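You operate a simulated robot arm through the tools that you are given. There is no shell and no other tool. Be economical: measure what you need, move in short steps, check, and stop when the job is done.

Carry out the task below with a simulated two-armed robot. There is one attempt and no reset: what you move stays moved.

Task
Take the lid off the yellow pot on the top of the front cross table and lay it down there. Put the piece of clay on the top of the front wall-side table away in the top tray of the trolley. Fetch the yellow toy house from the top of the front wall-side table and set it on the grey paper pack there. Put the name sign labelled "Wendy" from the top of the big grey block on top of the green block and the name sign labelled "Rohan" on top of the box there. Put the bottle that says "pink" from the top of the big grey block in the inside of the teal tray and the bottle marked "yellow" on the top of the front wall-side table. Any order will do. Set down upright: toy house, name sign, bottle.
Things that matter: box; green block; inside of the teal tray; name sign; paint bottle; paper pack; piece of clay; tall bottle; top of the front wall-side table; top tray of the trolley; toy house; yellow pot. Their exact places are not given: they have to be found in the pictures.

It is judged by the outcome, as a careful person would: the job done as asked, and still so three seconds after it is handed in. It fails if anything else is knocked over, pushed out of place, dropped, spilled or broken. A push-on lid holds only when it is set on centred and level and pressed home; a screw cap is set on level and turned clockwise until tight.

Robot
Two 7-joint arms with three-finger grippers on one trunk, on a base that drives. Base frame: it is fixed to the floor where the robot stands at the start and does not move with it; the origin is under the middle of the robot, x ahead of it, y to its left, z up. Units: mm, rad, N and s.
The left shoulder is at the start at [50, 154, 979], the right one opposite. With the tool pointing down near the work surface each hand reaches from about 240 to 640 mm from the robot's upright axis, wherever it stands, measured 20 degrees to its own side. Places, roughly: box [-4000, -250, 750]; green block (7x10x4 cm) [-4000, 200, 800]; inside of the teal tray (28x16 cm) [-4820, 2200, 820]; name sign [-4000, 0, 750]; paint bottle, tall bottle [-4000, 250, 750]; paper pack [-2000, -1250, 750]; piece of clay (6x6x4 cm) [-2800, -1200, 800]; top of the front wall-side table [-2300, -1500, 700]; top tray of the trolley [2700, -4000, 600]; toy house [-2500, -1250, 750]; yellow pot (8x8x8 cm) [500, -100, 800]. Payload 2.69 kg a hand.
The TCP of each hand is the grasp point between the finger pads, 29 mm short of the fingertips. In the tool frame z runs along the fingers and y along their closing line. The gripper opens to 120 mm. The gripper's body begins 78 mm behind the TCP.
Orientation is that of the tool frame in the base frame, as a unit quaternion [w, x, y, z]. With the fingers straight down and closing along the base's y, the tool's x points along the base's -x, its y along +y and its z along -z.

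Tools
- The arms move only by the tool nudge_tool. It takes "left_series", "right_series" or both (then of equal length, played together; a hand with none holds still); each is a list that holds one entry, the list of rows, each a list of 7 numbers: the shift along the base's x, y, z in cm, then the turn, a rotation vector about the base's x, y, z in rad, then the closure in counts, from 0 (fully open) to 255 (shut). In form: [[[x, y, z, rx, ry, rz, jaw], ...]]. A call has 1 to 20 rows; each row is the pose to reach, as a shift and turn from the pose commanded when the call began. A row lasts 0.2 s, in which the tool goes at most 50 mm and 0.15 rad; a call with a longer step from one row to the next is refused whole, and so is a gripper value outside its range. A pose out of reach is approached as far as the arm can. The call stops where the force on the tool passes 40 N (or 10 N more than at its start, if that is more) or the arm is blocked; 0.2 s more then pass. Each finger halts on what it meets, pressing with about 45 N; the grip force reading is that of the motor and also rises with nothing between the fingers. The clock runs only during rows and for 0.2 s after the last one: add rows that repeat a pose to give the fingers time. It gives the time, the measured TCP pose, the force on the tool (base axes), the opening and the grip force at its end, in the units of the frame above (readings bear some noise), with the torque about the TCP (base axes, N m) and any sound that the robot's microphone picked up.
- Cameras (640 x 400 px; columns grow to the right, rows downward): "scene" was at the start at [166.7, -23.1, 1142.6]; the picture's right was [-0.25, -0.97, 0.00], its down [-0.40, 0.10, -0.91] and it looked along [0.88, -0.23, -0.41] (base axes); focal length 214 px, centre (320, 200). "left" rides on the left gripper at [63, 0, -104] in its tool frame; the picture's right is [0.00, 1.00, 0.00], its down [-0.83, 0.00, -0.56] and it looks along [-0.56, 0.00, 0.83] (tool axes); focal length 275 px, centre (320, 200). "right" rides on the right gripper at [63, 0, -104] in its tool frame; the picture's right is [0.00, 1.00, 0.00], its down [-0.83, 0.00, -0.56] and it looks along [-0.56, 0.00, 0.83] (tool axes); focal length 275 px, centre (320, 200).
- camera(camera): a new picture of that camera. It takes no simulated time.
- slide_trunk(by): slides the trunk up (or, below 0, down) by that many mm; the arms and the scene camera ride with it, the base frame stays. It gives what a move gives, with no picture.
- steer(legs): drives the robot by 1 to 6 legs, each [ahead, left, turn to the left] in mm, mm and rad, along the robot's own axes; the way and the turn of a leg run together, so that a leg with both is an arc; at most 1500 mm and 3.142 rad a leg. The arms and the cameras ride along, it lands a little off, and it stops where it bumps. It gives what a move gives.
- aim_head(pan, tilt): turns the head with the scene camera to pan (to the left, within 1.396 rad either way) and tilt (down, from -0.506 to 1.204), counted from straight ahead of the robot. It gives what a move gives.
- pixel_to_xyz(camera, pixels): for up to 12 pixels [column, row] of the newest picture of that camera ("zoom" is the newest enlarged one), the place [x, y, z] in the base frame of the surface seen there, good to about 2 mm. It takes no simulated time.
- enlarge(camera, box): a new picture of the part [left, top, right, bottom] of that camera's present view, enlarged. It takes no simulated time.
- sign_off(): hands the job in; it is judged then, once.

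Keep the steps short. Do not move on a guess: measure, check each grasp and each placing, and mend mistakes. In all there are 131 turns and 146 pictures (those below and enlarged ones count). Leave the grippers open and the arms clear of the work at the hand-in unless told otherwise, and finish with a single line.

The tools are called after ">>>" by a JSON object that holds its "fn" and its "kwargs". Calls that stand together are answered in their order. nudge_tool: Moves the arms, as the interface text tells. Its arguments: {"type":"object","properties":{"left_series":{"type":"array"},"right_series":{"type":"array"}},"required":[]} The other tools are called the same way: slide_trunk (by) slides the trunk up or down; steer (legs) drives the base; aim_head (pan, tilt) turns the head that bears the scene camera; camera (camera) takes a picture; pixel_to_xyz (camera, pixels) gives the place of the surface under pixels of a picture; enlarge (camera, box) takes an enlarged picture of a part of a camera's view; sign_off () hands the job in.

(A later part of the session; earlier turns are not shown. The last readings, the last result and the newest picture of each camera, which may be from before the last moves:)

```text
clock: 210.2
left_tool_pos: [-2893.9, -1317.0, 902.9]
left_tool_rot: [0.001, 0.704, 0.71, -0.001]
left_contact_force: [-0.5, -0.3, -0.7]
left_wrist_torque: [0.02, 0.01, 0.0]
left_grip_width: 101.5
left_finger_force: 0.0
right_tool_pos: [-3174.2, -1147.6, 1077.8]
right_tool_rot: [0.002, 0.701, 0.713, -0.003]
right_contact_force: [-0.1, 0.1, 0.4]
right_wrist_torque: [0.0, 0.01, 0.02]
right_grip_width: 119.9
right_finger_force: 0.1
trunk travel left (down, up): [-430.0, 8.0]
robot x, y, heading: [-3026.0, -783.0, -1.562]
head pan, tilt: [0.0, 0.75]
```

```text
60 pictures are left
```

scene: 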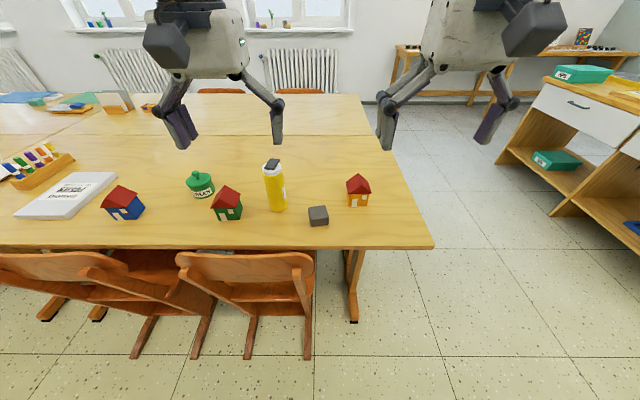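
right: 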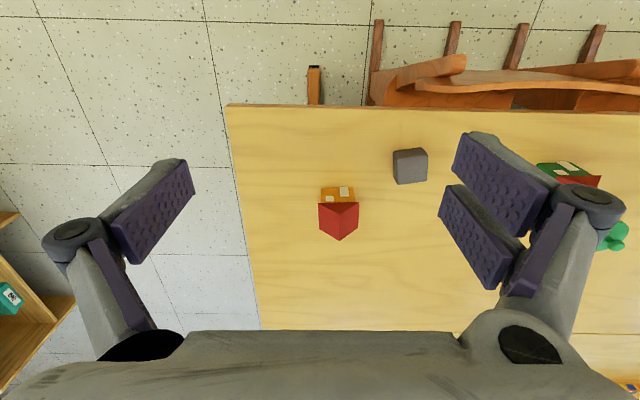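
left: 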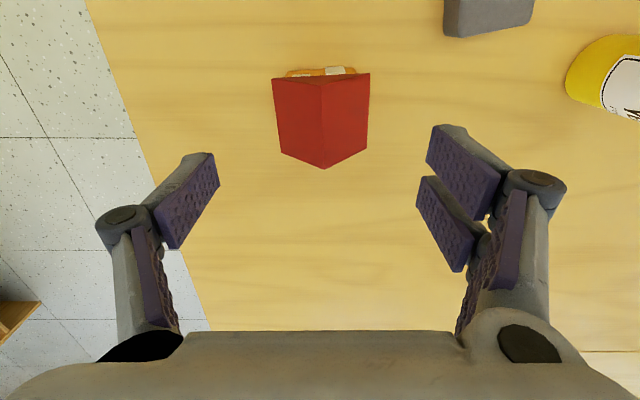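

>>> {"fn": "pixel_to_xyz", "kwargs": {"camera": "left", "pixels": [[274, 82], [368, 78], [282, 150], [364, 147], [322, 88], [324, 162], [323, 125], [280, 115], [366, 112]]}}

```text
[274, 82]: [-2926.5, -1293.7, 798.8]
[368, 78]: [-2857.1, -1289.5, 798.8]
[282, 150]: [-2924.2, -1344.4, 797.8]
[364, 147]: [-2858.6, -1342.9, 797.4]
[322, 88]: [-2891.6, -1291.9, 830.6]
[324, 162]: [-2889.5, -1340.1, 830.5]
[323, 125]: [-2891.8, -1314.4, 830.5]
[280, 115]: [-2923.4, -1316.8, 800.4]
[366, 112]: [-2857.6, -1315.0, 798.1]
```

House centre (-2891,-1317), eaves 68 wide, ridge 831. I descend to z≈780 and close gently.

>>> {"fn": "nudge_tool", "kwargs": {"left_series": [[[0.3, 0, -4, 0, 0, 0, 40], [0.3, 0, -8, 0, 0, 0, 40], [0.3, 0, -12.2, 0, 0, 0, 40], [0.3, 0, -12.2, 0, 0, 0, 40], [0.3, 0, -12.2, 0, 0, 0, 150], [0.3, 0, -12.2, 0, 0, 0, 255], [0.3, 0, -12.2, 0, 0, 0, 255]]]}}

>>> {"fn": "camera", "kwargs": {"camera": "left"}}

```text
clock: 211.8
left_tool_pos: [-2889.2, -1316.1, 783.7]
left_tool_rot: [0.001, 0.705, 0.71, -0.002]
left_contact_force: [-0.3, 1.2, 4.9]
left_wrist_torque: [0.01, -0.1, 0.06]
left_grip_width: 68.9
left_finger_force: 45.0
right_tool_pos: [-3174.9, -1147.9, 1078.3]
right_tool_rot: [0.002, 0.701, 0.714, -0.003]
right_contact_force: [-0.1, 0.1, 0.4]
right_wrist_torque: [0.0, 0.0, 0.02]
right_grip_width: 120.0
right_finger_force: 0.0
trunk travel left (down, up): [-430.0, 8.0]
robot x, y, heading: [-3028.1, -786.1, -1.559]
head pan, tilt: [0.0, 0.75]
```

```text
59 pictures are left
```

left: 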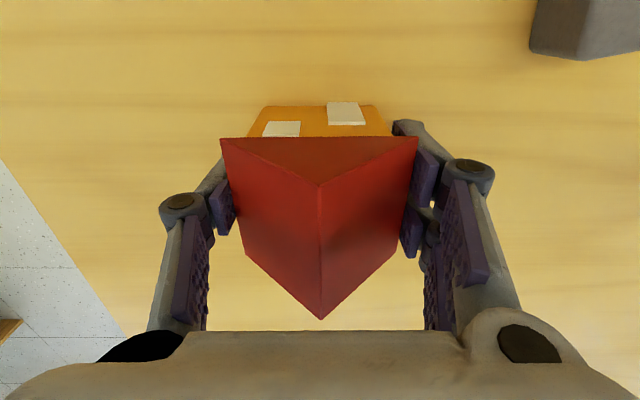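

Gripped at 68.9 mm (on the eaves). I lift a little and check that it hangs level.

>>> {"fn": "nudge_tool", "kwargs": {"left_series": [[[0, 0, 1, 0, 0, 0, 255], [0, 0, 3, 0, 0, 0, 255], [0, 0, 5, 0, 0, 0, 255], [0, 0, 5, 0, 0, 0, 255]]]}}

>>> {"fn": "camera", "kwargs": {"camera": "left"}}

>>> {"fn": "enlarge", "kwargs": {"camera": "scene", "box": [200, 100, 360, 250]}}

```text
clock: 212.8
left_tool_pos: [-2890.5, -1316.2, 832.1]
left_tool_rot: [0.001, 0.705, 0.71, -0.002]
left_contact_force: [0.0, -0.2, -1.2]
left_wrist_torque: [0.01, 0.0, 0.03]
left_grip_width: 69.2
left_finger_force: 44.9
right_tool_pos: [-3175.5, -1148.7, 1076.4]
right_tool_rot: [0.002, 0.701, 0.714, -0.003]
right_contact_force: [-0.1, -0.3, -0.5]
right_wrist_torque: [0.01, 0.03, 0.04]
right_grip_width: 119.7
right_finger_force: 0.1
trunk travel left (down, up): [-430.0, 8.0]
robot x, y, heading: [-3024.6, -783.4, -1.561]
head pan, tilt: [0.0, 0.75]
```

```text
58 pictures are left
```

left: 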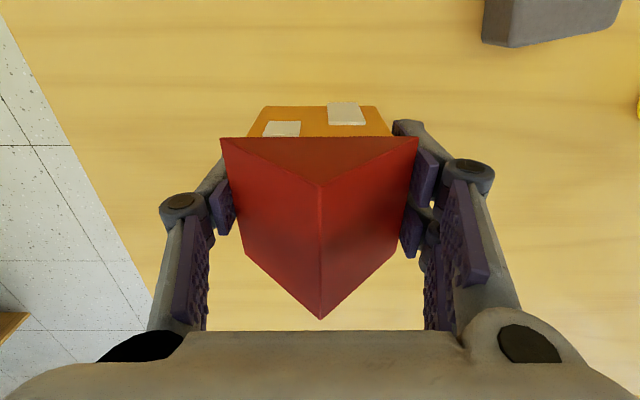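

```text
2.67 times, centred on (280, 175) of scene
```

zoom: 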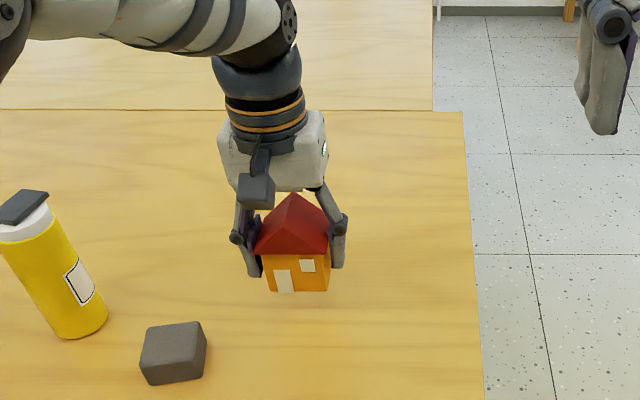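

House is level and secure. I raise and retract it, then shift to pick up the clay with the right hand.

>>> {"fn": "nudge_tool", "kwargs": {"left_series": [[[0, 1, 4, 0, 0, 0, 255], [0, 4, 7, 0, 0, 0, 255], [0, 7.5, 10, 0, 0, 0, 255], [0, 11, 13, 0, 0, 0, 255], [0, 14.5, 16, 0, 0, 0, 255], [0, 18, 19, 0, 0, 0, 255], [0, 20, 22, 0, 0, 0, 255]]]}}

>>> {"fn": "steer", "kwargs": {"legs": [[-60, 0, 0], [0, 365, 0]]}}

>>> {"fn": "camera", "kwargs": {"camera": "right"}}

>>> {"fn": "camera", "kwargs": {"camera": "scene"}}

```text
clock: 214.4
left_tool_pos: [-2891.3, -1116.4, 1052.9]
left_tool_rot: [0.002, 0.705, 0.71, -0.001]
left_contact_force: [0.0, 0.3, -0.3]
left_wrist_torque: [-0.04, -0.01, 0.02]
left_grip_width: 68.4
left_finger_force: 44.7
right_tool_pos: [-3175.8, -1148.1, 1078.3]
right_tool_rot: [0.001, 0.701, 0.713, -0.002]
right_contact_force: [0.3, -0.4, -0.9]
right_wrist_torque: [0.0, -0.02, 0.03]
right_grip_width: 120.1
right_finger_force: 0.1
trunk travel left (down, up): [-430.0, 8.0]
robot x, y, heading: [-3024.2, -785.9, -1.566]
head pan, tilt: [0.0, 0.75]
```

```text
clock: 218.3
left_tool_pos: [-2526.6, -1053.9, 1051.9]
left_tool_rot: [0.0, 0.702, 0.712, -0.001]
left_contact_force: [0.4, -0.6, -1.1]
left_wrist_torque: [0.01, -0.02, 0.01]
left_grip_width: 68.8
left_finger_force: 44.6
right_tool_pos: [-2809.9, -1086.0, 1077.3]
right_tool_rot: [0.001, 0.699, 0.715, -0.003]
right_contact_force: [0.0, 0.6, 0.4]
right_wrist_torque: [0.0, 0.0, 0.0]
right_grip_width: 119.9
right_finger_force: 0.0
trunk travel left (down, up): [-430.0, 8.0]
robot x, y, heading: [-2667.4, -719.7, -1.558]
head pan, tilt: [0.0, 0.75]
```

```text
56 pictures are left
```

right: 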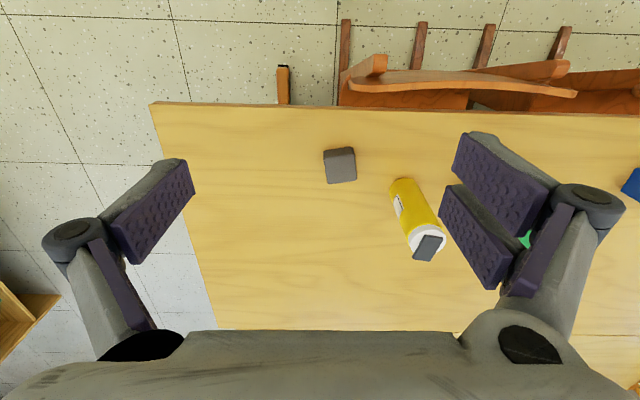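

```text
55 pictures are left
```

scene: 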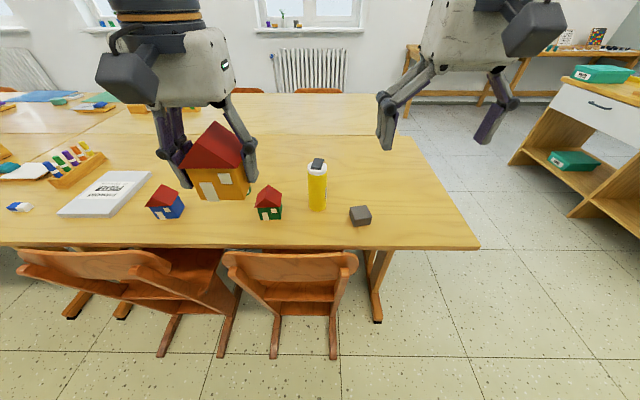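

I measure the clay precisely.

>>> {"fn": "pixel_to_xyz", "kwargs": {"camera": "right", "pixels": [[326, 152], [353, 150], [355, 179], [331, 182], [341, 165], [324, 165], [356, 165]]}}

>>> {"fn": "nudge_tool", "kwargs": {"right_series": [[[0.7, -3, -3, 0, 0, 0, 30], [1.4, -6, -6, 0, 0, 0, 60], [2.1, -9, -9, 0, 0, 0, 80], [2.8, -12, -12, 0, 0, 0, 80], [3.5, -15.2, -15, 0, 0, 0, 80], [3.5, -15.2, -19, 0, 0, 0, 80], [3.5, -15.2, -19, 0, 0, 0, 80]]]}}

>>> {"fn": "camera", "kwargs": {"camera": "right"}}

```text
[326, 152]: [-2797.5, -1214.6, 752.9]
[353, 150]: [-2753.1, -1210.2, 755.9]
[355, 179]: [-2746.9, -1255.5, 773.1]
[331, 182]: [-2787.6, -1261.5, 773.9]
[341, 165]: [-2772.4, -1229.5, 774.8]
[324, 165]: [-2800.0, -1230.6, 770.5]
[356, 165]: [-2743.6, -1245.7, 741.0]
```

```text
clock: 219.9
left_tool_pos: [-2526.4, -1054.3, 1053.1]
left_tool_rot: [0.0, 0.703, 0.712, 0.0]
left_contact_force: [-0.2, 0.1, -0.4]
left_wrist_torque: [0.02, 0.02, -0.02]
left_grip_width: 69.1
left_finger_force: 45.4
right_tool_pos: [-2778.2, -1239.5, 886.3]
right_tool_rot: [0.001, 0.699, 0.715, -0.003]
right_contact_force: [-0.7, -0.5, 0.7]
right_wrist_torque: [0.01, -0.03, -0.02]
right_grip_width: 82.5
right_finger_force: 0.1
trunk travel left (down, up): [-430.0, 8.0]
robot x, y, heading: [-2660.3, -725.4, -1.552]
head pan, tilt: [0.0, 0.75]
```

```text
54 pictures are left
```

right: 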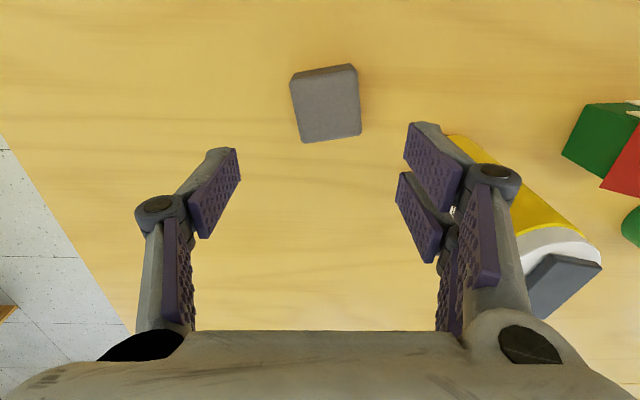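

The clay is turned by about +0.16 rad. I get its top corners.

>>> {"fn": "pixel_to_xyz", "kwargs": {"camera": "right", "pixels": [[295, 84], [353, 76], [359, 130], [305, 138], [327, 108]]}}

```text
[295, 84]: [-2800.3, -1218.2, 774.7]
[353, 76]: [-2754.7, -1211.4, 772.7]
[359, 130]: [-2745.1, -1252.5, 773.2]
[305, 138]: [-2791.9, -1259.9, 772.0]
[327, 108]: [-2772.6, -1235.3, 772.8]
```

Centre (-2773,-1235). I turn, descend to z≈775 and close.

>>> {"fn": "nudge_tool", "kwargs": {"right_series": [[[0.5, 0.4, -3, 0, 0, 0.08, 80], [0.5, 0.4, -6, 0, 0, 0.16, 80], [0.5, 0.4, -9, 0, 0, 0.16, 80], [0.5, 0.4, -11.1, 0, 0, 0.16, 80], [0.5, 0.4, -11.1, 0, 0, 0.16, 80], [0.5, 0.4, -11.1, 0, 0, 0.16, 180], [0.5, 0.4, -11.1, 0, 0, 0.16, 255], [0.5, 0.4, -11.1, 0, 0, 0.16, 255]]]}}

>>> {"fn": "nudge_tool", "kwargs": {"right_series": [[[0, 0, 2, 0, 0, 0, 255], [0, 0, 6, 0, 0, 0, 255], [0, 0, 10, 0, 0, 0, 255]]]}}

>>> {"fn": "camera", "kwargs": {"camera": "right"}}

```text
clock: 221.7
left_tool_pos: [-2527.9, -1053.8, 1051.0]
left_tool_rot: [0.0, 0.703, 0.712, -0.001]
left_contact_force: [-0.1, -0.2, -0.7]
left_wrist_torque: [0.03, 0.02, 0.01]
left_grip_width: 69.0
left_finger_force: 44.7
right_tool_pos: [-2771.1, -1234.5, 774.2]
right_tool_rot: [0.002, 0.639, 0.769, -0.002]
right_contact_force: [0.1, -1.0, 3.2]
right_wrist_torque: [-0.04, -0.14, -0.02]
right_grip_width: 51.2
right_finger_force: 44.5
trunk travel left (down, up): [-430.0, 8.0]
robot x, y, heading: [-2663.9, -723.4, -1.561]
head pan, tilt: [0.0, 0.75]
```

```text
clock: 222.5
left_tool_pos: [-2525.7, -1054.5, 1051.0]
left_tool_rot: [0.001, 0.703, 0.712, 0.0]
left_contact_force: [-0.3, 0.2, -1.4]
left_wrist_torque: [-0.03, 0.0, 0.0]
left_grip_width: 68.7
left_finger_force: 45.0
right_tool_pos: [-2769.4, -1234.1, 876.2]
right_tool_rot: [0.001, 0.64, 0.769, -0.003]
right_contact_force: [-0.2, 0.3, -1.9]
right_wrist_torque: [-0.04, -0.01, -0.04]
right_grip_width: 51.2
right_finger_force: 44.8
trunk travel left (down, up): [-430.0, 8.0]
robot x, y, heading: [-2660.5, -723.5, -1.553]
head pan, tilt: [0.0, 0.75]
```

```text
53 pictures are left
```

right: 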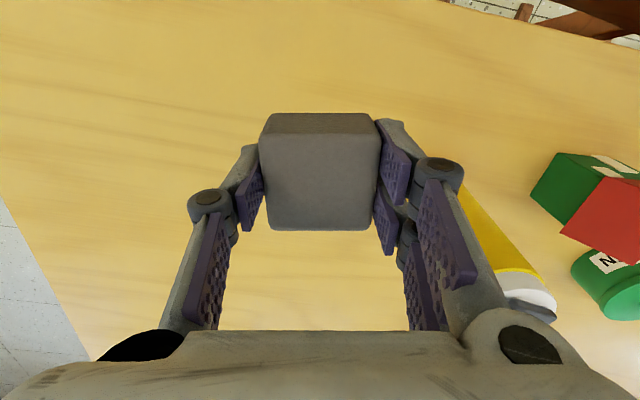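

Clay is held. I raise and retract it, then drive along to the paper pack.

>>> {"fn": "nudge_tool", "kwargs": {"right_series": [[[0, 0, 4, 0, 0, 0, 255], [-0.5, 2, 8, 0, 0, -0.08, 255], [-1.5, 5, 11, 0, 0, -0.16, 255], [-2.5, 8.5, 14, 0, 0, -0.16, 255], [-3.5, 12, 17, 0, 0, -0.16, 255], [-3.5, 14.5, 20, 0, 0, -0.16, 255]]]}}

>>> {"fn": "steer", "kwargs": {"legs": [[0, 530, -0.012]]}}

>>> {"fn": "aim_head", "kwargs": {"pan": 0.2, "tilt": 0.75}}

>>> {"fn": "camera", "kwargs": {"camera": "scene"}}

>>> {"fn": "camera", "kwargs": {"camera": "left"}}

```text
clock: 223.9
left_tool_pos: [-2527.7, -1053.4, 1052.0]
left_tool_rot: [0.001, 0.703, 0.711, 0.0]
left_contact_force: [0.8, -0.1, -0.5]
left_wrist_torque: [-0.02, 0.0, 0.02]
left_grip_width: 69.0
left_finger_force: 45.2
right_tool_pos: [-2807.5, -1089.8, 1073.9]
right_tool_rot: [0.002, 0.699, 0.715, -0.004]
right_contact_force: [0.6, 0.4, -1.3]
right_wrist_torque: [-0.03, -0.01, 0.0]
right_grip_width: 51.3
right_finger_force: 45.7
trunk travel left (down, up): [-430.0, 8.0]
robot x, y, heading: [-2661.8, -726.4, -1.558]
head pan, tilt: [0.0, 0.75]
```

```text
clock: 228.6
left_tool_pos: [-1986.2, -1048.9, 1051.8]
left_tool_rot: [0.001, 0.704, 0.71, 0.0]
left_contact_force: [0.2, -0.2, -1.3]
left_wrist_torque: [0.01, 0.01, -0.03]
left_grip_width: 68.7
left_finger_force: 44.7
right_tool_pos: [-2266.0, -1083.1, 1074.2]
right_tool_rot: [0.001, 0.701, 0.714, -0.002]
right_contact_force: [0.5, 0.8, -0.5]
right_wrist_torque: [-0.04, -0.05, 0.0]
right_grip_width: 51.5
right_finger_force: 44.7
trunk travel left (down, up): [-430.0, 8.0]
robot x, y, heading: [-2123.4, -714.8, -1.563]
head pan, tilt: [0.0, 0.75]
```

```text
clock: 229.3
left_tool_pos: [-1987.3, -1049.8, 1052.3]
left_tool_rot: [0.001, 0.704, 0.71, -0.001]
left_contact_force: [0.1, -0.4, -1.2]
left_wrist_torque: [-0.03, 0.0, -0.01]
left_grip_width: 69.0
left_finger_force: 44.4
right_tool_pos: [-2266.7, -1083.3, 1074.8]
right_tool_rot: [0.001, 0.7, 0.714, -0.002]
right_contact_force: [-0.5, -0.7, -1.7]
right_wrist_torque: [0.0, -0.04, -0.04]
right_grip_width: 51.3
right_finger_force: 45.2
trunk travel left (down, up): [-430.0, 8.0]
robot x, y, heading: [-2124.1, -714.7, -1.561]
head pan, tilt: [0.201, 0.75]
```

```text
52 pictures are left
```

scene: 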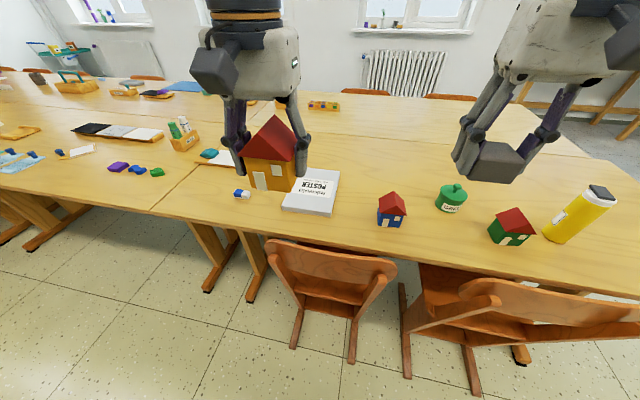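

```text
51 pictures are left
```

left: 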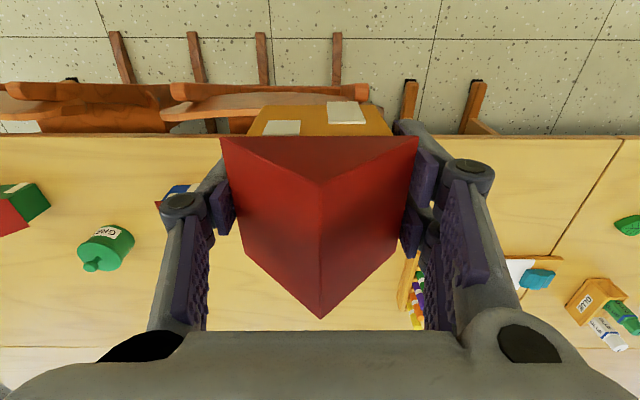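

The pack lies at (312,190). I measure it.

>>> {"fn": "pixel_to_xyz", "kwargs": {"camera": "scene", "pixels": [[283, 206], [330, 213], [309, 172], [338, 172], [315, 192], [308, 208], [242, 194], [381, 205], [309, 214]]}}

>>> {"fn": "enlarge", "kwargs": {"camera": "scene", "box": [220, 120, 380, 230]}}

```text
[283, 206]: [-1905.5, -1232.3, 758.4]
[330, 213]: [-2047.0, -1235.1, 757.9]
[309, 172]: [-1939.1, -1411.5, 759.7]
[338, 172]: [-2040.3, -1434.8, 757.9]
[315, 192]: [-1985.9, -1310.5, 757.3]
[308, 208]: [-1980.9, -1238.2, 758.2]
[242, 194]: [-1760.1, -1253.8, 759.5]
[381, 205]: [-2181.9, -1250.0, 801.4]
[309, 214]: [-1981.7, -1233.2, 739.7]
```

```text
3.64 times, centred on (300, 175) of scene
```

zoom: 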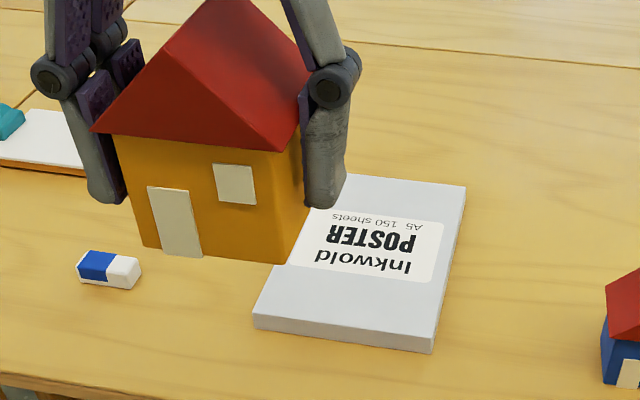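

Pack top z≈758.5, x -2048..-1904, y from -1233. I drive 20 mm ahead and bring the house over (-1977,-1282), just above.

>>> {"fn": "steer", "kwargs": {"legs": [[20, 0, 0]]}}

>>> {"fn": "nudge_tool", "kwargs": {"left_series": [[[0.3, -4, -2, 0, 0, 0, 255], [0.6, -8, -4, 0, 0, 0, 255], [1, -12, -6.5, 0, 0, 0, 255], [1, -16, -9, 0, 0, 0, 255], [1, -19, -12.5, 0, 0, 0, 255], [1, -21.2, -16, 0, 0, 0, 255], [1, -21.2, -20, 0, 0, 0, 255], [1, -21.2, -23, 0, 0, 0, 255], [1, -21.2, -23, 0, 0, 0, 255]]]}}

>>> {"fn": "camera", "kwargs": {"camera": "left"}}

>>> {"fn": "enlarge", "kwargs": {"camera": "scene", "box": [220, 110, 380, 230]}}

```text
clock: 230.1
left_tool_pos: [-1986.0, -1068.2, 1051.3]
left_tool_rot: [0.001, 0.704, 0.71, -0.001]
left_contact_force: [0.2, 0.2, -0.6]
left_wrist_torque: [0.04, 0.0, 0.0]
left_grip_width: 68.9
left_finger_force: 44.9
right_tool_pos: [-2267.5, -1102.6, 1075.0]
right_tool_rot: [0.001, 0.7, 0.714, -0.002]
right_contact_force: [0.4, -1.0, -1.7]
right_wrist_torque: [0.03, -0.01, 0.02]
right_grip_width: 51.1
right_finger_force: 44.7
trunk travel left (down, up): [-430.0, 8.0]
robot x, y, heading: [-2125.8, -735.8, -1.562]
head pan, tilt: [0.201, 0.75]
```

```text
clock: 232.1
left_tool_pos: [-1974.9, -1280.7, 822.7]
left_tool_rot: [0.0, 0.704, 0.71, -0.001]
left_contact_force: [0.9, 0.0, -1.5]
left_wrist_torque: [-0.02, 0.0, 0.04]
left_grip_width: 68.7
left_finger_force: 45.3
right_tool_pos: [-2267.1, -1102.3, 1074.1]
right_tool_rot: [0.001, 0.7, 0.714, -0.002]
right_contact_force: [0.6, 1.3, -1.8]
right_wrist_torque: [-0.03, -0.03, -0.03]
right_grip_width: 51.2
right_finger_force: 44.4
trunk travel left (down, up): [-430.0, 8.0]
robot x, y, heading: [-2122.6, -734.7, -1.56]
head pan, tilt: [0.201, 0.75]
```

```text
49 pictures are left
```

left: 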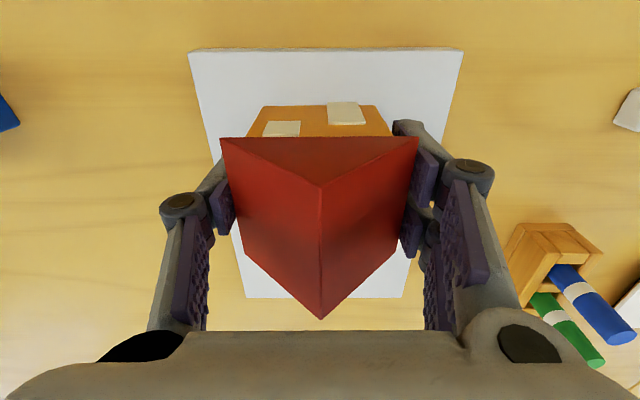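

```text
3.33 times, centred on (300, 170) of scene
```

zoom: 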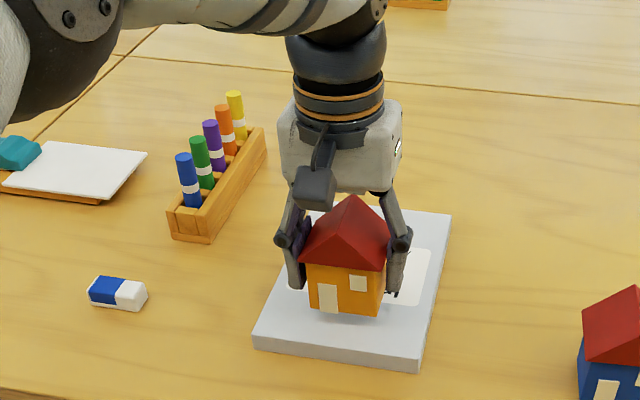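

The house is over the pack. I lower to contact.

>>> {"fn": "nudge_tool", "kwargs": {"left_series": [[[0, 0, -1.0, 0, 0, 0, 255], [0, 0, -1.7, 0, 0, 0, 255], [0, 0, -1.9, 0, 0, 0, 255], [0, 0, -2.0, 0, 0, 0, 255], [0, 0, -2.1, 0, 0, 0, 255], [0, 0, -2.2, 0, 0, 0, 255], [0, 0, -2.3, 0, 0, 0, 255]]]}}

```text
clock: 233.7
left_tool_pos: [-1977.5, -1280.1, 802.4]
left_tool_rot: [0.004, 0.703, 0.711, -0.003]
left_contact_force: [1.4, 1.2, 21.8]
left_wrist_torque: [-0.24, -0.08, -0.01]
left_grip_width: 70.9
left_finger_force: 45.3
right_tool_pos: [-2267.4, -1100.6, 1077.1]
right_tool_rot: [0.003, 0.701, 0.713, -0.003]
right_contact_force: [0.5, -0.6, -0.9]
right_wrist_torque: [0.01, 0.01, -0.03]
right_grip_width: 51.5
right_finger_force: 45.2
trunk travel left (down, up): [-430.0, 8.0]
robot x, y, heading: [-2119.4, -733.3, -1.566]
head pan, tilt: [0.201, 0.75]
```

Contact. I open and rise.

>>> {"fn": "nudge_tool", "kwargs": {"left_series": [[[0, 0, 0.1, 0, 0, 0, 255], [0, 0, 0.1, 0, 0, 0, 130], [0, 0, 0.1, 0, 0, 0, 40], [0, 0, 0.1, 0, 0, 0, 40], [0, 0, 3, 0, 0, 0, 40], [0, 0, 6.5, 0, 0, 0, 40], [0, 0.5, 10, 0, 0, 0, 40], [0, 3, 14, 0, 0, 0, 40], [0, 7, 17, 0, 0, 0, 40], [0, 11, 20, 0, 0, 0, 0], [0, 15, 23, 0, 0, 0, 0], [0, 19, 25, 0, 0, 0, 0]]]}}

>>> {"fn": "camera", "kwargs": {"camera": "scene"}}

>>> {"fn": "enlarge", "kwargs": {"camera": "scene", "box": [220, 110, 380, 230]}}

```text
clock: 236.3
left_tool_pos: [-1974.5, -1086.6, 1050.2]
left_tool_rot: [0.001, 0.704, 0.711, -0.001]
left_contact_force: [-0.5, -0.3, 0.5]
left_wrist_torque: [0.02, -0.02, -0.02]
left_grip_width: 120.2
left_finger_force: 0.1
right_tool_pos: [-2266.1, -1101.8, 1075.6]
right_tool_rot: [0.001, 0.7, 0.714, -0.002]
right_contact_force: [0.1, 0.3, -2.1]
right_wrist_torque: [-0.02, 0.05, 0.02]
right_grip_width: 51.1
right_finger_force: 45.3
trunk travel left (down, up): [-430.0, 8.0]
robot x, y, heading: [-2121.0, -734.5, -1.561]
head pan, tilt: [0.201, 0.75]
```

```text
47 pictures are left
```

scene: 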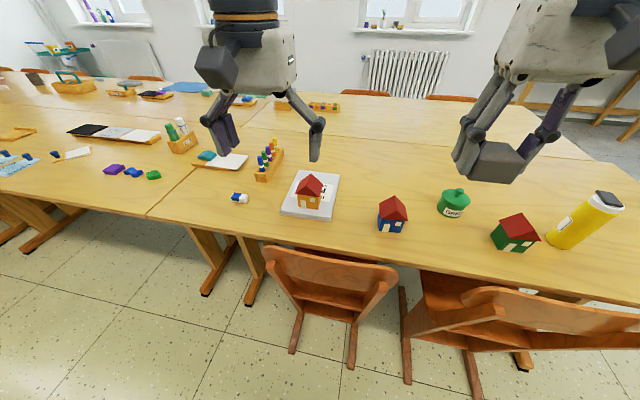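

```text
3.33 times, centred on (300, 170) of scene
```

zoom: 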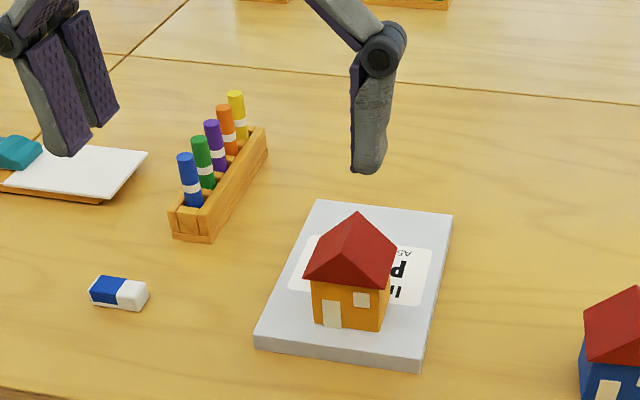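

House stands on the pack. Next is the trolley. I drive back into the aisle, face +x and look for a way.

>>> {"fn": "steer", "kwargs": {"legs": [[-300, 0, 0], [0, 0, 1.56], [1400, 400, 0], [200, 900, 0]]}}

>>> {"fn": "aim_head", "kwargs": {"pan": -0.25, "tilt": 0.25}}

>>> {"fn": "camera", "kwargs": {"camera": "scene"}}

```text
clock: 255.8
left_tool_pos: [-172.4, 993.2, 1049.7]
left_tool_rot: [0.001, 0.005, 1.0, 0.0]
left_contact_force: [-0.2, 0.9, 0.7]
left_wrist_torque: [-0.01, 0.01, -0.02]
left_grip_width: 120.4
left_finger_force: 0.1
right_tool_pos: [-162.8, 702.1, 1074.4]
right_tool_rot: [0.003, -0.001, 1.0, -0.001]
right_contact_force: [0.3, 0.2, -2.2]
right_wrist_torque: [0.0, 0.02, 0.04]
right_grip_width: 51.2
right_finger_force: 44.8
trunk travel left (down, up): [-430.0, 8.0]
robot x, y, heading: [-526.1, 856.5, -0.006]
head pan, tilt: [0.201, 0.75]
```

```text
clock: 256.7
left_tool_pos: [-172.3, 993.7, 1050.3]
left_tool_rot: [0.001, 0.004, 1.0, 0.0]
left_contact_force: [-0.1, 0.3, 0.0]
left_wrist_torque: [0.03, -0.02, -0.01]
left_grip_width: 120.0
left_finger_force: 0.1
right_tool_pos: [-161.8, 703.2, 1074.7]
right_tool_rot: [0.004, -0.001, 1.0, -0.001]
right_contact_force: [0.7, 0.0, -1.9]
right_wrist_torque: [-0.01, 0.01, -0.01]
right_grip_width: 51.3
right_finger_force: 44.9
trunk travel left (down, up): [-430.0, 8.0]
robot x, y, heading: [-527.7, 853.6, -0.013]
head pan, tilt: [-0.25, 0.25]
```

```text
45 pictures are left
```

scene: 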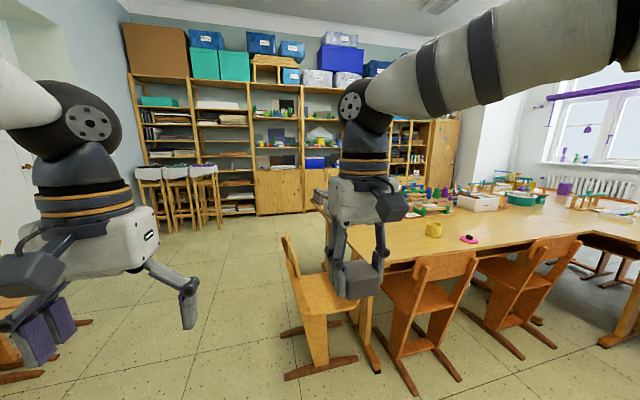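

I measure landmarks: chair at the table end, floor, shelves, stools.

>>> {"fn": "pixel_to_xyz", "kwargs": {"camera": "scene", "pixels": [[290, 375], [305, 330], [365, 360], [290, 240], [240, 260], [205, 228], [260, 218], [300, 215], [445, 160], [320, 195], [330, 170], [480, 165]]}}

>>> {"fn": "enlarge", "kwargs": {"camera": "scene", "box": [380, 100, 640, 260]}}

```text
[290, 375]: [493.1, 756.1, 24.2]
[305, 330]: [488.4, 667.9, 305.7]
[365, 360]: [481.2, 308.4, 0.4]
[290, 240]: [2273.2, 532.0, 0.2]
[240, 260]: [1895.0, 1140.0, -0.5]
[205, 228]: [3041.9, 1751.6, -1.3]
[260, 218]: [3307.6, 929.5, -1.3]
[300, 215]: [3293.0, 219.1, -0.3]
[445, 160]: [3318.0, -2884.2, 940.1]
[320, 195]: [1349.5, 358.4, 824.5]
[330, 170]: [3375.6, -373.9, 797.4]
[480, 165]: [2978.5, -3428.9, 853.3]
```

```text
2.46 times, centred on (510, 180) of scene
```

zoom: 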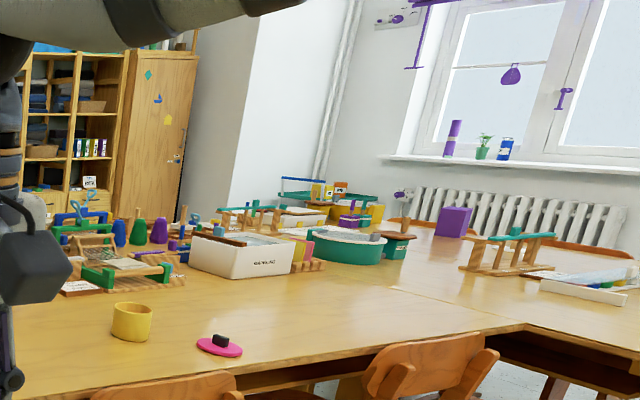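

Clear corridor: along y≈1200 to x≈2300, then between tables and shelves (x≈3300). I drive there and face -y.

>>> {"fn": "steer", "kwargs": {"legs": [[0, 370, 0.013], [1400, 0, 0], [1400, 0, 0], [0, 0, -1.57]]}}

>>> {"fn": "aim_head", "kwargs": {"pan": 0.0, "tilt": 0.3}}

>>> {"fn": "camera", "kwargs": {"camera": "scene"}}

```text
clock: 277.0
left_tool_pos: [2397.8, 904.6, 1049.8]
left_tool_rot: [0.0, 0.699, 0.715, -0.002]
left_contact_force: [0.8, 0.1, 0.3]
left_wrist_torque: [0.02, -0.02, -0.01]
left_grip_width: 120.1
left_finger_force: 0.1
right_tool_pos: [2106.4, 885.2, 1074.4]
right_tool_rot: [0.002, 0.695, 0.719, -0.003]
right_contact_force: [0.4, -0.8, -2.1]
right_wrist_torque: [0.0, 0.0, -0.03]
right_grip_width: 51.2
right_finger_force: 45.9
trunk travel left (down, up): [-430.0, 8.0]
robot x, y, heading: [2243.7, 1254.0, -1.542]
head pan, tilt: [-0.25, 0.25]
```

```text
clock: 277.8
left_tool_pos: [2397.3, 903.4, 1049.2]
left_tool_rot: [0.0, 0.699, 0.715, -0.001]
left_contact_force: [0.4, 1.1, -0.8]
left_wrist_torque: [-0.01, 0.0, -0.02]
left_grip_width: 120.1
left_finger_force: 0.1
right_tool_pos: [2106.1, 884.1, 1074.5]
right_tool_rot: [0.001, 0.695, 0.719, -0.003]
right_contact_force: [-0.5, -0.1, -1.3]
right_wrist_torque: [0.01, 0.01, 0.0]
right_grip_width: 51.3
right_finger_force: 44.8
trunk travel left (down, up): [-430.0, 8.0]
robot x, y, heading: [2246.0, 1253.0, -1.547]
head pan, tilt: [0.0, 0.3]
```

```text
43 pictures are left
```

scene: 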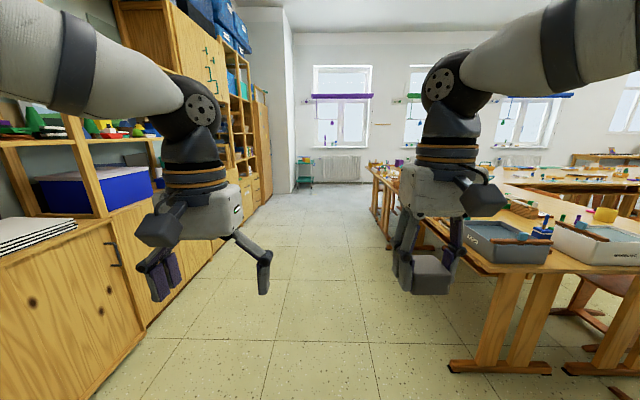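

The teal trolley is visible at (305,172) at the end of a clear corridor. I measure it and the corridor bounds.

>>> {"fn": "enlarge", "kwargs": {"camera": "scene", "box": [260, 120, 400, 220]}}

>>> {"fn": "pixel_to_xyz", "kwargs": {"camera": "scene", "pixels": [[305, 162], [305, 190], [450, 370], [370, 215], [375, 205], [145, 325], [258, 205], [270, 190], [294, 192], [320, 250], [330, 210], [385, 235]]}}

```text
4.00 times, centred on (330, 170) of scene
```

zoom: 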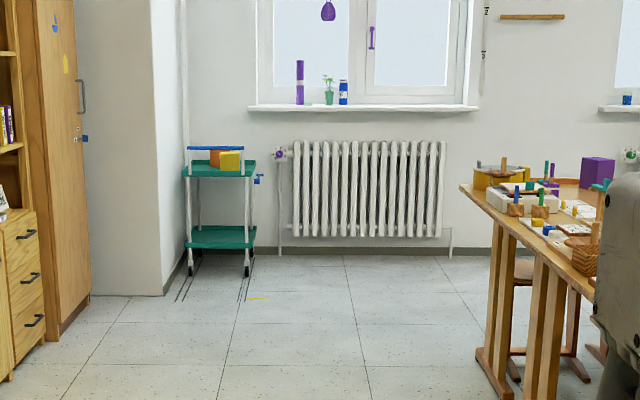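

```text
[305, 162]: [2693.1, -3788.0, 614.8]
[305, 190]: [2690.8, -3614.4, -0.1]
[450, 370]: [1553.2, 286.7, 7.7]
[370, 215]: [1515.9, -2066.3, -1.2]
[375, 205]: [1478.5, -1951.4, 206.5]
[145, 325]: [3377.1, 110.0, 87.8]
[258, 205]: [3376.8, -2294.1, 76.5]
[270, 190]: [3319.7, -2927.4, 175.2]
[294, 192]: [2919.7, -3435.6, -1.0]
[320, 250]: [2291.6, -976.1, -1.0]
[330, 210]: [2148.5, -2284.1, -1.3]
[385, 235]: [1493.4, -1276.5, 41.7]
```

I drive down the corridor to y≈-2800 and look at the trolley.

>>> {"fn": "steer", "kwargs": {"legs": [[0, 0, -0.024], [1400, 0, 0], [1400, 0, 0], [1200, 150, 0]]}}

>>> {"fn": "aim_head", "kwargs": {"pan": 0.2, "tilt": 0.45}}

>>> {"fn": "camera", "kwargs": {"camera": "scene"}}

```text
clock: 297.4
left_tool_pos: [2639.6, -3100.8, 1049.5]
left_tool_rot: [0.0, 0.698, 0.716, 0.0]
left_contact_force: [-1.0, -1.2, 0.2]
left_wrist_torque: [0.01, -0.05, 0.01]
left_grip_width: 120.4
left_finger_force: 0.0
right_tool_pos: [2349.2, -3118.8, 1074.2]
right_tool_rot: [0.002, 0.694, 0.72, -0.002]
right_contact_force: [-0.3, 0.2, -1.2]
right_wrist_torque: [0.0, -0.02, 0.02]
right_grip_width: 51.3
right_finger_force: 45.0
trunk travel left (down, up): [-430.0, 8.0]
robot x, y, heading: [2485.5, -2752.1, -1.543]
head pan, tilt: [0.0, 0.3]
```

```text
clock: 298.2
left_tool_pos: [2640.5, -3100.6, 1049.6]
left_tool_rot: [0.001, 0.698, 0.716, 0.0]
left_contact_force: [-0.5, -0.9, 0.1]
left_wrist_torque: [0.0, -0.02, 0.01]
left_grip_width: 119.7
left_finger_force: 0.1
right_tool_pos: [2348.5, -3119.1, 1074.7]
right_tool_rot: [0.002, 0.694, 0.72, -0.002]
right_contact_force: [-0.2, 0.3, -1.8]
right_wrist_torque: [0.0, 0.0, -0.01]
right_grip_width: 51.4
right_finger_force: 45.0
trunk travel left (down, up): [-430.0, 8.0]
robot x, y, heading: [2487.8, -2752.4, -1.548]
head pan, tilt: [0.201, 0.45]
```

```text
41 pictures are left
```

scene: 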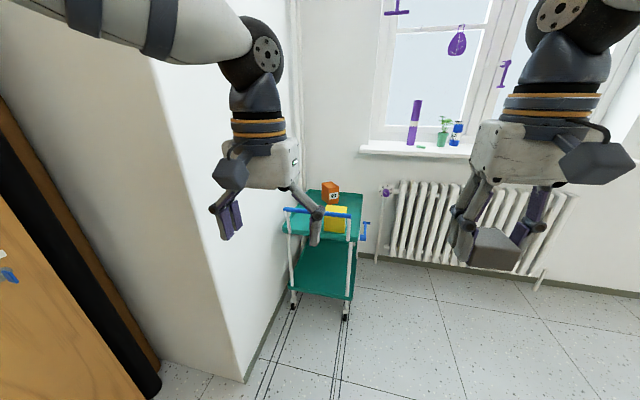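

I zoom on the trolley and measure tray, handle, items and walls.

>>> {"fn": "enlarge", "kwargs": {"camera": "scene", "box": [260, 160, 400, 330]}}

>>> {"fn": "pixel_to_xyz", "kwargs": {"camera": "scene", "pixels": [[285, 210], [350, 216], [330, 187], [335, 220], [316, 197], [350, 205], [355, 190], [295, 225], [245, 380], [345, 315], [390, 255], [362, 235]]}}

```text
2.35 times, centred on (330, 245) of scene
```

zoom: 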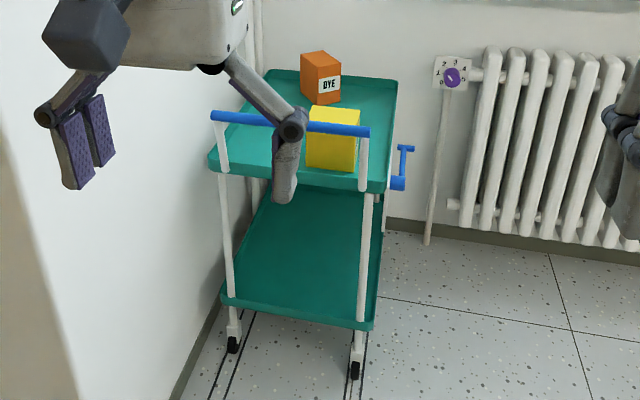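

```text
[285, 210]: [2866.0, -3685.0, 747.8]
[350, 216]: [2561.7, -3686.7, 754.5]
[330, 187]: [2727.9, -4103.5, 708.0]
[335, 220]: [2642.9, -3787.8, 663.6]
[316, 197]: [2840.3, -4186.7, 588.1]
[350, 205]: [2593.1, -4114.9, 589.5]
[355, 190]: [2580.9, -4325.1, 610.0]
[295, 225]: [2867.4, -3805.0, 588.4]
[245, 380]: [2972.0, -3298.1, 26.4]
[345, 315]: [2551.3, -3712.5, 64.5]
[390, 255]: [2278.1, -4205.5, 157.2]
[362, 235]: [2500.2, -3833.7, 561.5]
```

I measure the items on the tray to choose a free spot.

>>> {"fn": "pixel_to_xyz", "kwargs": {"camera": "zoom", "pixels": [[309, 165], [354, 170], [330, 112], [358, 112], [312, 108], [305, 98], [340, 90], [375, 130], [375, 165], [370, 90], [285, 90], [230, 150]]}}

```text
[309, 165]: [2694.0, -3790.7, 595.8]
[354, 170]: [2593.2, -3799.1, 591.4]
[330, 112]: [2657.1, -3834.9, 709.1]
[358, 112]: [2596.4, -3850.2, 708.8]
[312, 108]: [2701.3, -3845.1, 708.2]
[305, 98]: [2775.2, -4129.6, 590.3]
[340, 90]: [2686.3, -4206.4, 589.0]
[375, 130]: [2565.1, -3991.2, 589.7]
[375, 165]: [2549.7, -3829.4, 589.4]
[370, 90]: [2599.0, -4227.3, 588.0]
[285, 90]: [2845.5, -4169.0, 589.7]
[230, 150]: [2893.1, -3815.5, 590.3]
```

A free spot is around (2650,-3985) between the yellow and orange boxes. I drive to about (2220,-3665) and turn to face the tray diagonally.

>>> {"fn": "steer", "kwargs": {"legs": [[0, -290, 0], [900, 0, 0], [0, 0, 1.118]]}}

>>> {"fn": "aim_head", "kwargs": {"pan": -0.15, "tilt": 0.75}}

>>> {"fn": "camera", "kwargs": {"camera": "scene"}}

```text
clock: 308.1
left_tool_pos: [2607.4, -3676.2, 1049.0]
left_tool_rot: [0.001, 0.216, 0.976, 0.0]
left_contact_force: [-0.7, 0.4, 0.5]
left_wrist_torque: [0.02, 0.0, -0.02]
left_grip_width: 120.0
left_finger_force: 0.0
right_tool_pos: [2496.1, -3945.6, 1075.0]
right_tool_rot: [0.002, 0.21, 0.978, -0.002]
right_contact_force: [-0.1, -0.1, -1.1]
right_wrist_torque: [0.0, 0.0, -0.04]
right_grip_width: 51.3
right_finger_force: 45.4
trunk travel left (down, up): [-430.0, 8.0]
robot x, y, heading: [2228.1, -3655.7, -0.435]
head pan, tilt: [0.201, 0.45]
```

```text
clock: 308.9
left_tool_pos: [2607.3, -3677.0, 1049.8]
left_tool_rot: [0.001, 0.215, 0.977, 0.0]
left_contact_force: [-0.3, 0.6, -0.6]
left_wrist_torque: [0.04, 0.0, 0.01]
left_grip_width: 120.1
left_finger_force: 0.1
right_tool_pos: [2495.9, -3945.4, 1074.6]
right_tool_rot: [0.003, 0.21, 0.978, -0.002]
right_contact_force: [0.6, -0.2, -2.1]
right_wrist_torque: [0.01, -0.03, 0.0]
right_grip_width: 51.4
right_finger_force: 44.9
trunk travel left (down, up): [-430.0, 8.0]
robot x, y, heading: [2226.7, -3656.6, -0.433]
head pan, tilt: [-0.15, 0.75]
```

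```text
39 pictures are left
```

scene: 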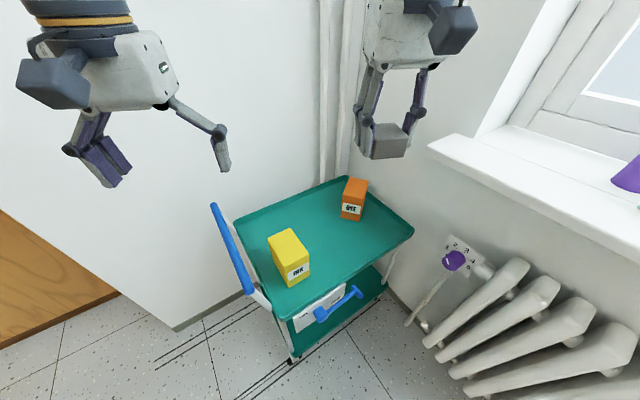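

Clear view. I measure candidate spots, the box sides, and the window sill.

>>> {"fn": "pixel_to_xyz", "kwargs": {"camera": "scene", "pixels": [[340, 240], [350, 230], [330, 255], [308, 275], [345, 216], [360, 218], [385, 222], [305, 215], [430, 150], [480, 175], [412, 228], [275, 285]]}}

>>> {"fn": "slide_trunk", "kwargs": {"by": -150}}

>>> {"fn": "camera", "kwargs": {"camera": "right"}}

```text
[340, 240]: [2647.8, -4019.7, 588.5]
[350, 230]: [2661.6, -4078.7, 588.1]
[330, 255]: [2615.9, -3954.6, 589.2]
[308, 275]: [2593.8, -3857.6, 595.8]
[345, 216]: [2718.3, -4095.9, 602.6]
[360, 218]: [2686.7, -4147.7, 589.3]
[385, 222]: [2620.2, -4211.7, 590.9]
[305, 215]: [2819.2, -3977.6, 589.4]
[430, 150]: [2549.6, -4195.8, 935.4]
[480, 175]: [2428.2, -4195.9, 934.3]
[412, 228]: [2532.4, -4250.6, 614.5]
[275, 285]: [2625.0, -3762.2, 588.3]
```

```text
clock: 310.7
left_tool_pos: [2607.2, -3676.3, 899.7]
left_tool_rot: [0.001, 0.215, 0.977, 0.0]
left_contact_force: [0.3, 1.0, -0.1]
left_wrist_torque: [-0.02, -0.02, -0.02]
left_grip_width: 120.0
left_finger_force: 0.0
right_tool_pos: [2495.2, -3946.3, 924.9]
right_tool_rot: [0.003, 0.211, 0.977, -0.002]
right_contact_force: [-0.2, 0.2, -1.2]
right_wrist_torque: [-0.01, 0.02, 0.0]
right_grip_width: 51.5
right_finger_force: 45.2
trunk travel left (down, up): [-280.0, 158.0]
robot x, y, heading: [2225.8, -3659.5, -0.434]
head pan, tilt: [-0.15, 0.75]
```

```text
38 pictures are left
```

right: 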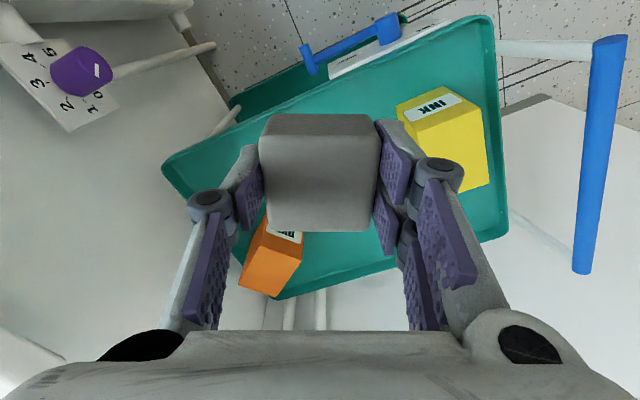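

Sill is at y -4196, well off. I move the clay over (2657,-3982) then lower to z≈650.

>>> {"fn": "nudge_tool", "kwargs": {"right_series": [[[4, -0.9, -2, 0, 0, 0, 255], [8, -1.8, -4, 0, 0, 0, 255], [12, -2.7, -6.5, 0, 0, 0, 255], [16.2, -3.6, -9, 0, 0, 0, 255], [16.2, -3.6, -13, 0, 0, 0, 255], [16.2, -3.6, -17, 0, 0, 0, 255], [16.2, -3.6, -20, 0, 0, 0, 255]]]}}

>>> {"fn": "camera", "kwargs": {"camera": "right"}}

>>> {"fn": "camera", "kwargs": {"camera": "scene"}}

```text
clock: 312.3
left_tool_pos: [2606.7, -3676.6, 900.6]
left_tool_rot: [0.0, 0.215, 0.977, 0.0]
left_contact_force: [-0.1, 0.0, 0.3]
left_wrist_torque: [0.06, 0.01, -0.02]
left_grip_width: 119.8
left_finger_force: 0.1
right_tool_pos: [2660.2, -3984.5, 723.3]
right_tool_rot: [0.003, 0.21, 0.978, -0.001]
right_contact_force: [-0.8, -0.5, -1.6]
right_wrist_torque: [0.0, 0.01, 0.03]
right_grip_width: 51.3
right_finger_force: 45.1
trunk travel left (down, up): [-280.0, 158.0]
robot x, y, heading: [2228.2, -3659.2, -0.434]
head pan, tilt: [-0.15, 0.75]
```

```text
37 pictures are left
```

right: 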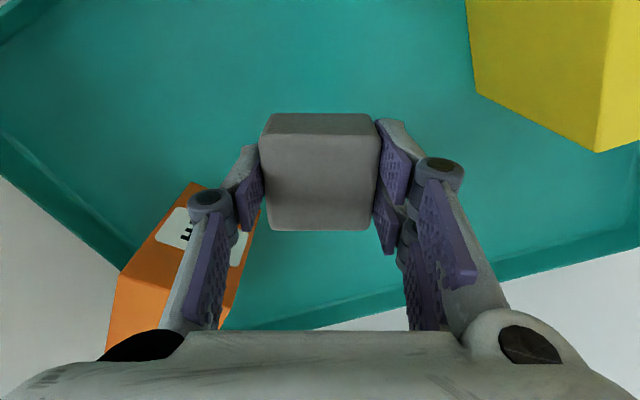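

```text
36 pictures are left
```

scene: 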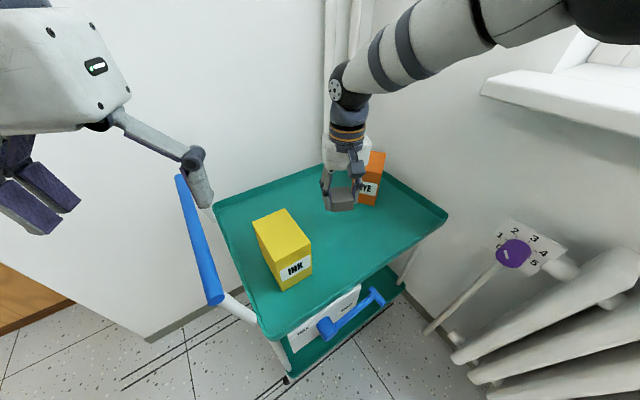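

I check how near the orange box is to the gripper.

>>> {"fn": "pixel_to_xyz", "kwargs": {"camera": "scene", "pixels": [[374, 160], [383, 165], [376, 204], [361, 195], [300, 240], [308, 262], [340, 225], [300, 262]]}}

>>> {"fn": "pixel_to_xyz", "kwargs": {"camera": "right", "pixels": [[195, 190], [125, 285], [478, 90], [590, 145], [320, 60]]}}

```text
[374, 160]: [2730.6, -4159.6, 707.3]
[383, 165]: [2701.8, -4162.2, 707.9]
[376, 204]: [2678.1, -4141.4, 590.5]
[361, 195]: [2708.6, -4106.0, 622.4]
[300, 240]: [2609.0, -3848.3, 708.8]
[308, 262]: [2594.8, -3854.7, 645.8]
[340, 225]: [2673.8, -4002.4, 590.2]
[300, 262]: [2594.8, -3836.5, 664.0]
```

```text
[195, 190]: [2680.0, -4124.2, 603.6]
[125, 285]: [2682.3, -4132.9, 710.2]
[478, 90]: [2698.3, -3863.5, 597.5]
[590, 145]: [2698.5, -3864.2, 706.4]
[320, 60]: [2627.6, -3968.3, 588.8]
```

The spot is midway (yellow ends -3864, orange starts -4106). I lower slowly to contact.

>>> {"fn": "nudge_tool", "kwargs": {"right_series": [[[0, 0, -3, 0, 0, 0, 255], [0, 0, -6, 0, 0, 0, 255], [0, 0, -8.5, 0, 0, 0, 255], [0, 0, -9.4, 0, 0, 0, 255], [0, 0, -9.7, 0, 0, 0, 255], [0, 0, -9.9, 0, 0, 0, 255], [0, 0, -10.0, 0, 0, 0, 255], [0, 0, -10.1, 0, 0, 0, 255], [0, 0, -10.2, 0, 0, 0, 255], [0, 0, -10.3, 0, 0, 0, 255]]]}}

>>> {"fn": "enlarge", "kwargs": {"camera": "scene", "box": [220, 90, 460, 320]}}

```text
clock: 314.5
left_tool_pos: [2604.9, -3675.8, 900.5]
left_tool_rot: [0.002, 0.215, 0.977, 0.0]
left_contact_force: [-0.4, 0.0, -0.5]
left_wrist_torque: [-0.03, 0.01, 0.0]
left_grip_width: 120.0
left_finger_force: 0.0
right_tool_pos: [2658.2, -3980.9, 623.1]
right_tool_rot: [0.006, 0.211, 0.978, -0.001]
right_contact_force: [-2.3, 2.9, 31.4]
right_wrist_torque: [-0.11, -0.41, 0.07]
right_grip_width: 51.4
right_finger_force: 44.9
trunk travel left (down, up): [-280.0, 158.0]
robot x, y, heading: [2226.1, -3659.7, -0.434]
head pan, tilt: [-0.15, 0.75]
```

```text
1.74 times, centred on (340, 205) of scene
```

zoom: 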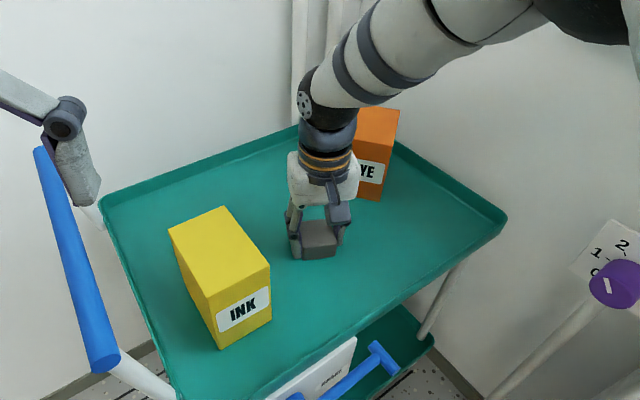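

The clay touches the tray. I ease off, open to about 82 mm, and rise, then retract over the same path.

>>> {"fn": "nudge_tool", "kwargs": {"right_series": [[[0, 0, 0.15, 0, 0, 0, 255], [0, 0, 0.15, 0, 0, 0, 160], [0, 0, 0.15, 0, 0, 0, 90], [0, 0, 0.15, 0, 0, 0, 90], [0, 0, 3, 0, 0, 0, 90], [0, 0, 7, 0, 0, 0, 90], [0, 0, 11, 0, 0, 0, 90], [0, 0, 15, 0, 0, 0, 90], [0, 0, 19, 0, 0, 0, 60], [-4, 1, 21, 0, 0, 0, 0], [-8, 2, 23, 0, 0, 0, 0], [-12, 3, 26, 0, 0, 0, 0], [-16, 4, 28, 0, 0, 0, 0]]]}}

>>> {"fn": "camera", "kwargs": {"camera": "scene"}}

```text
refused: row 12 steps farther than a row can; nothing moved
```

```text
34 pictures are left
```

scene: 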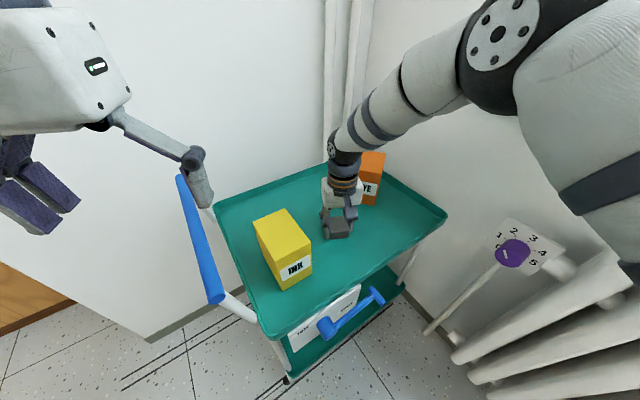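

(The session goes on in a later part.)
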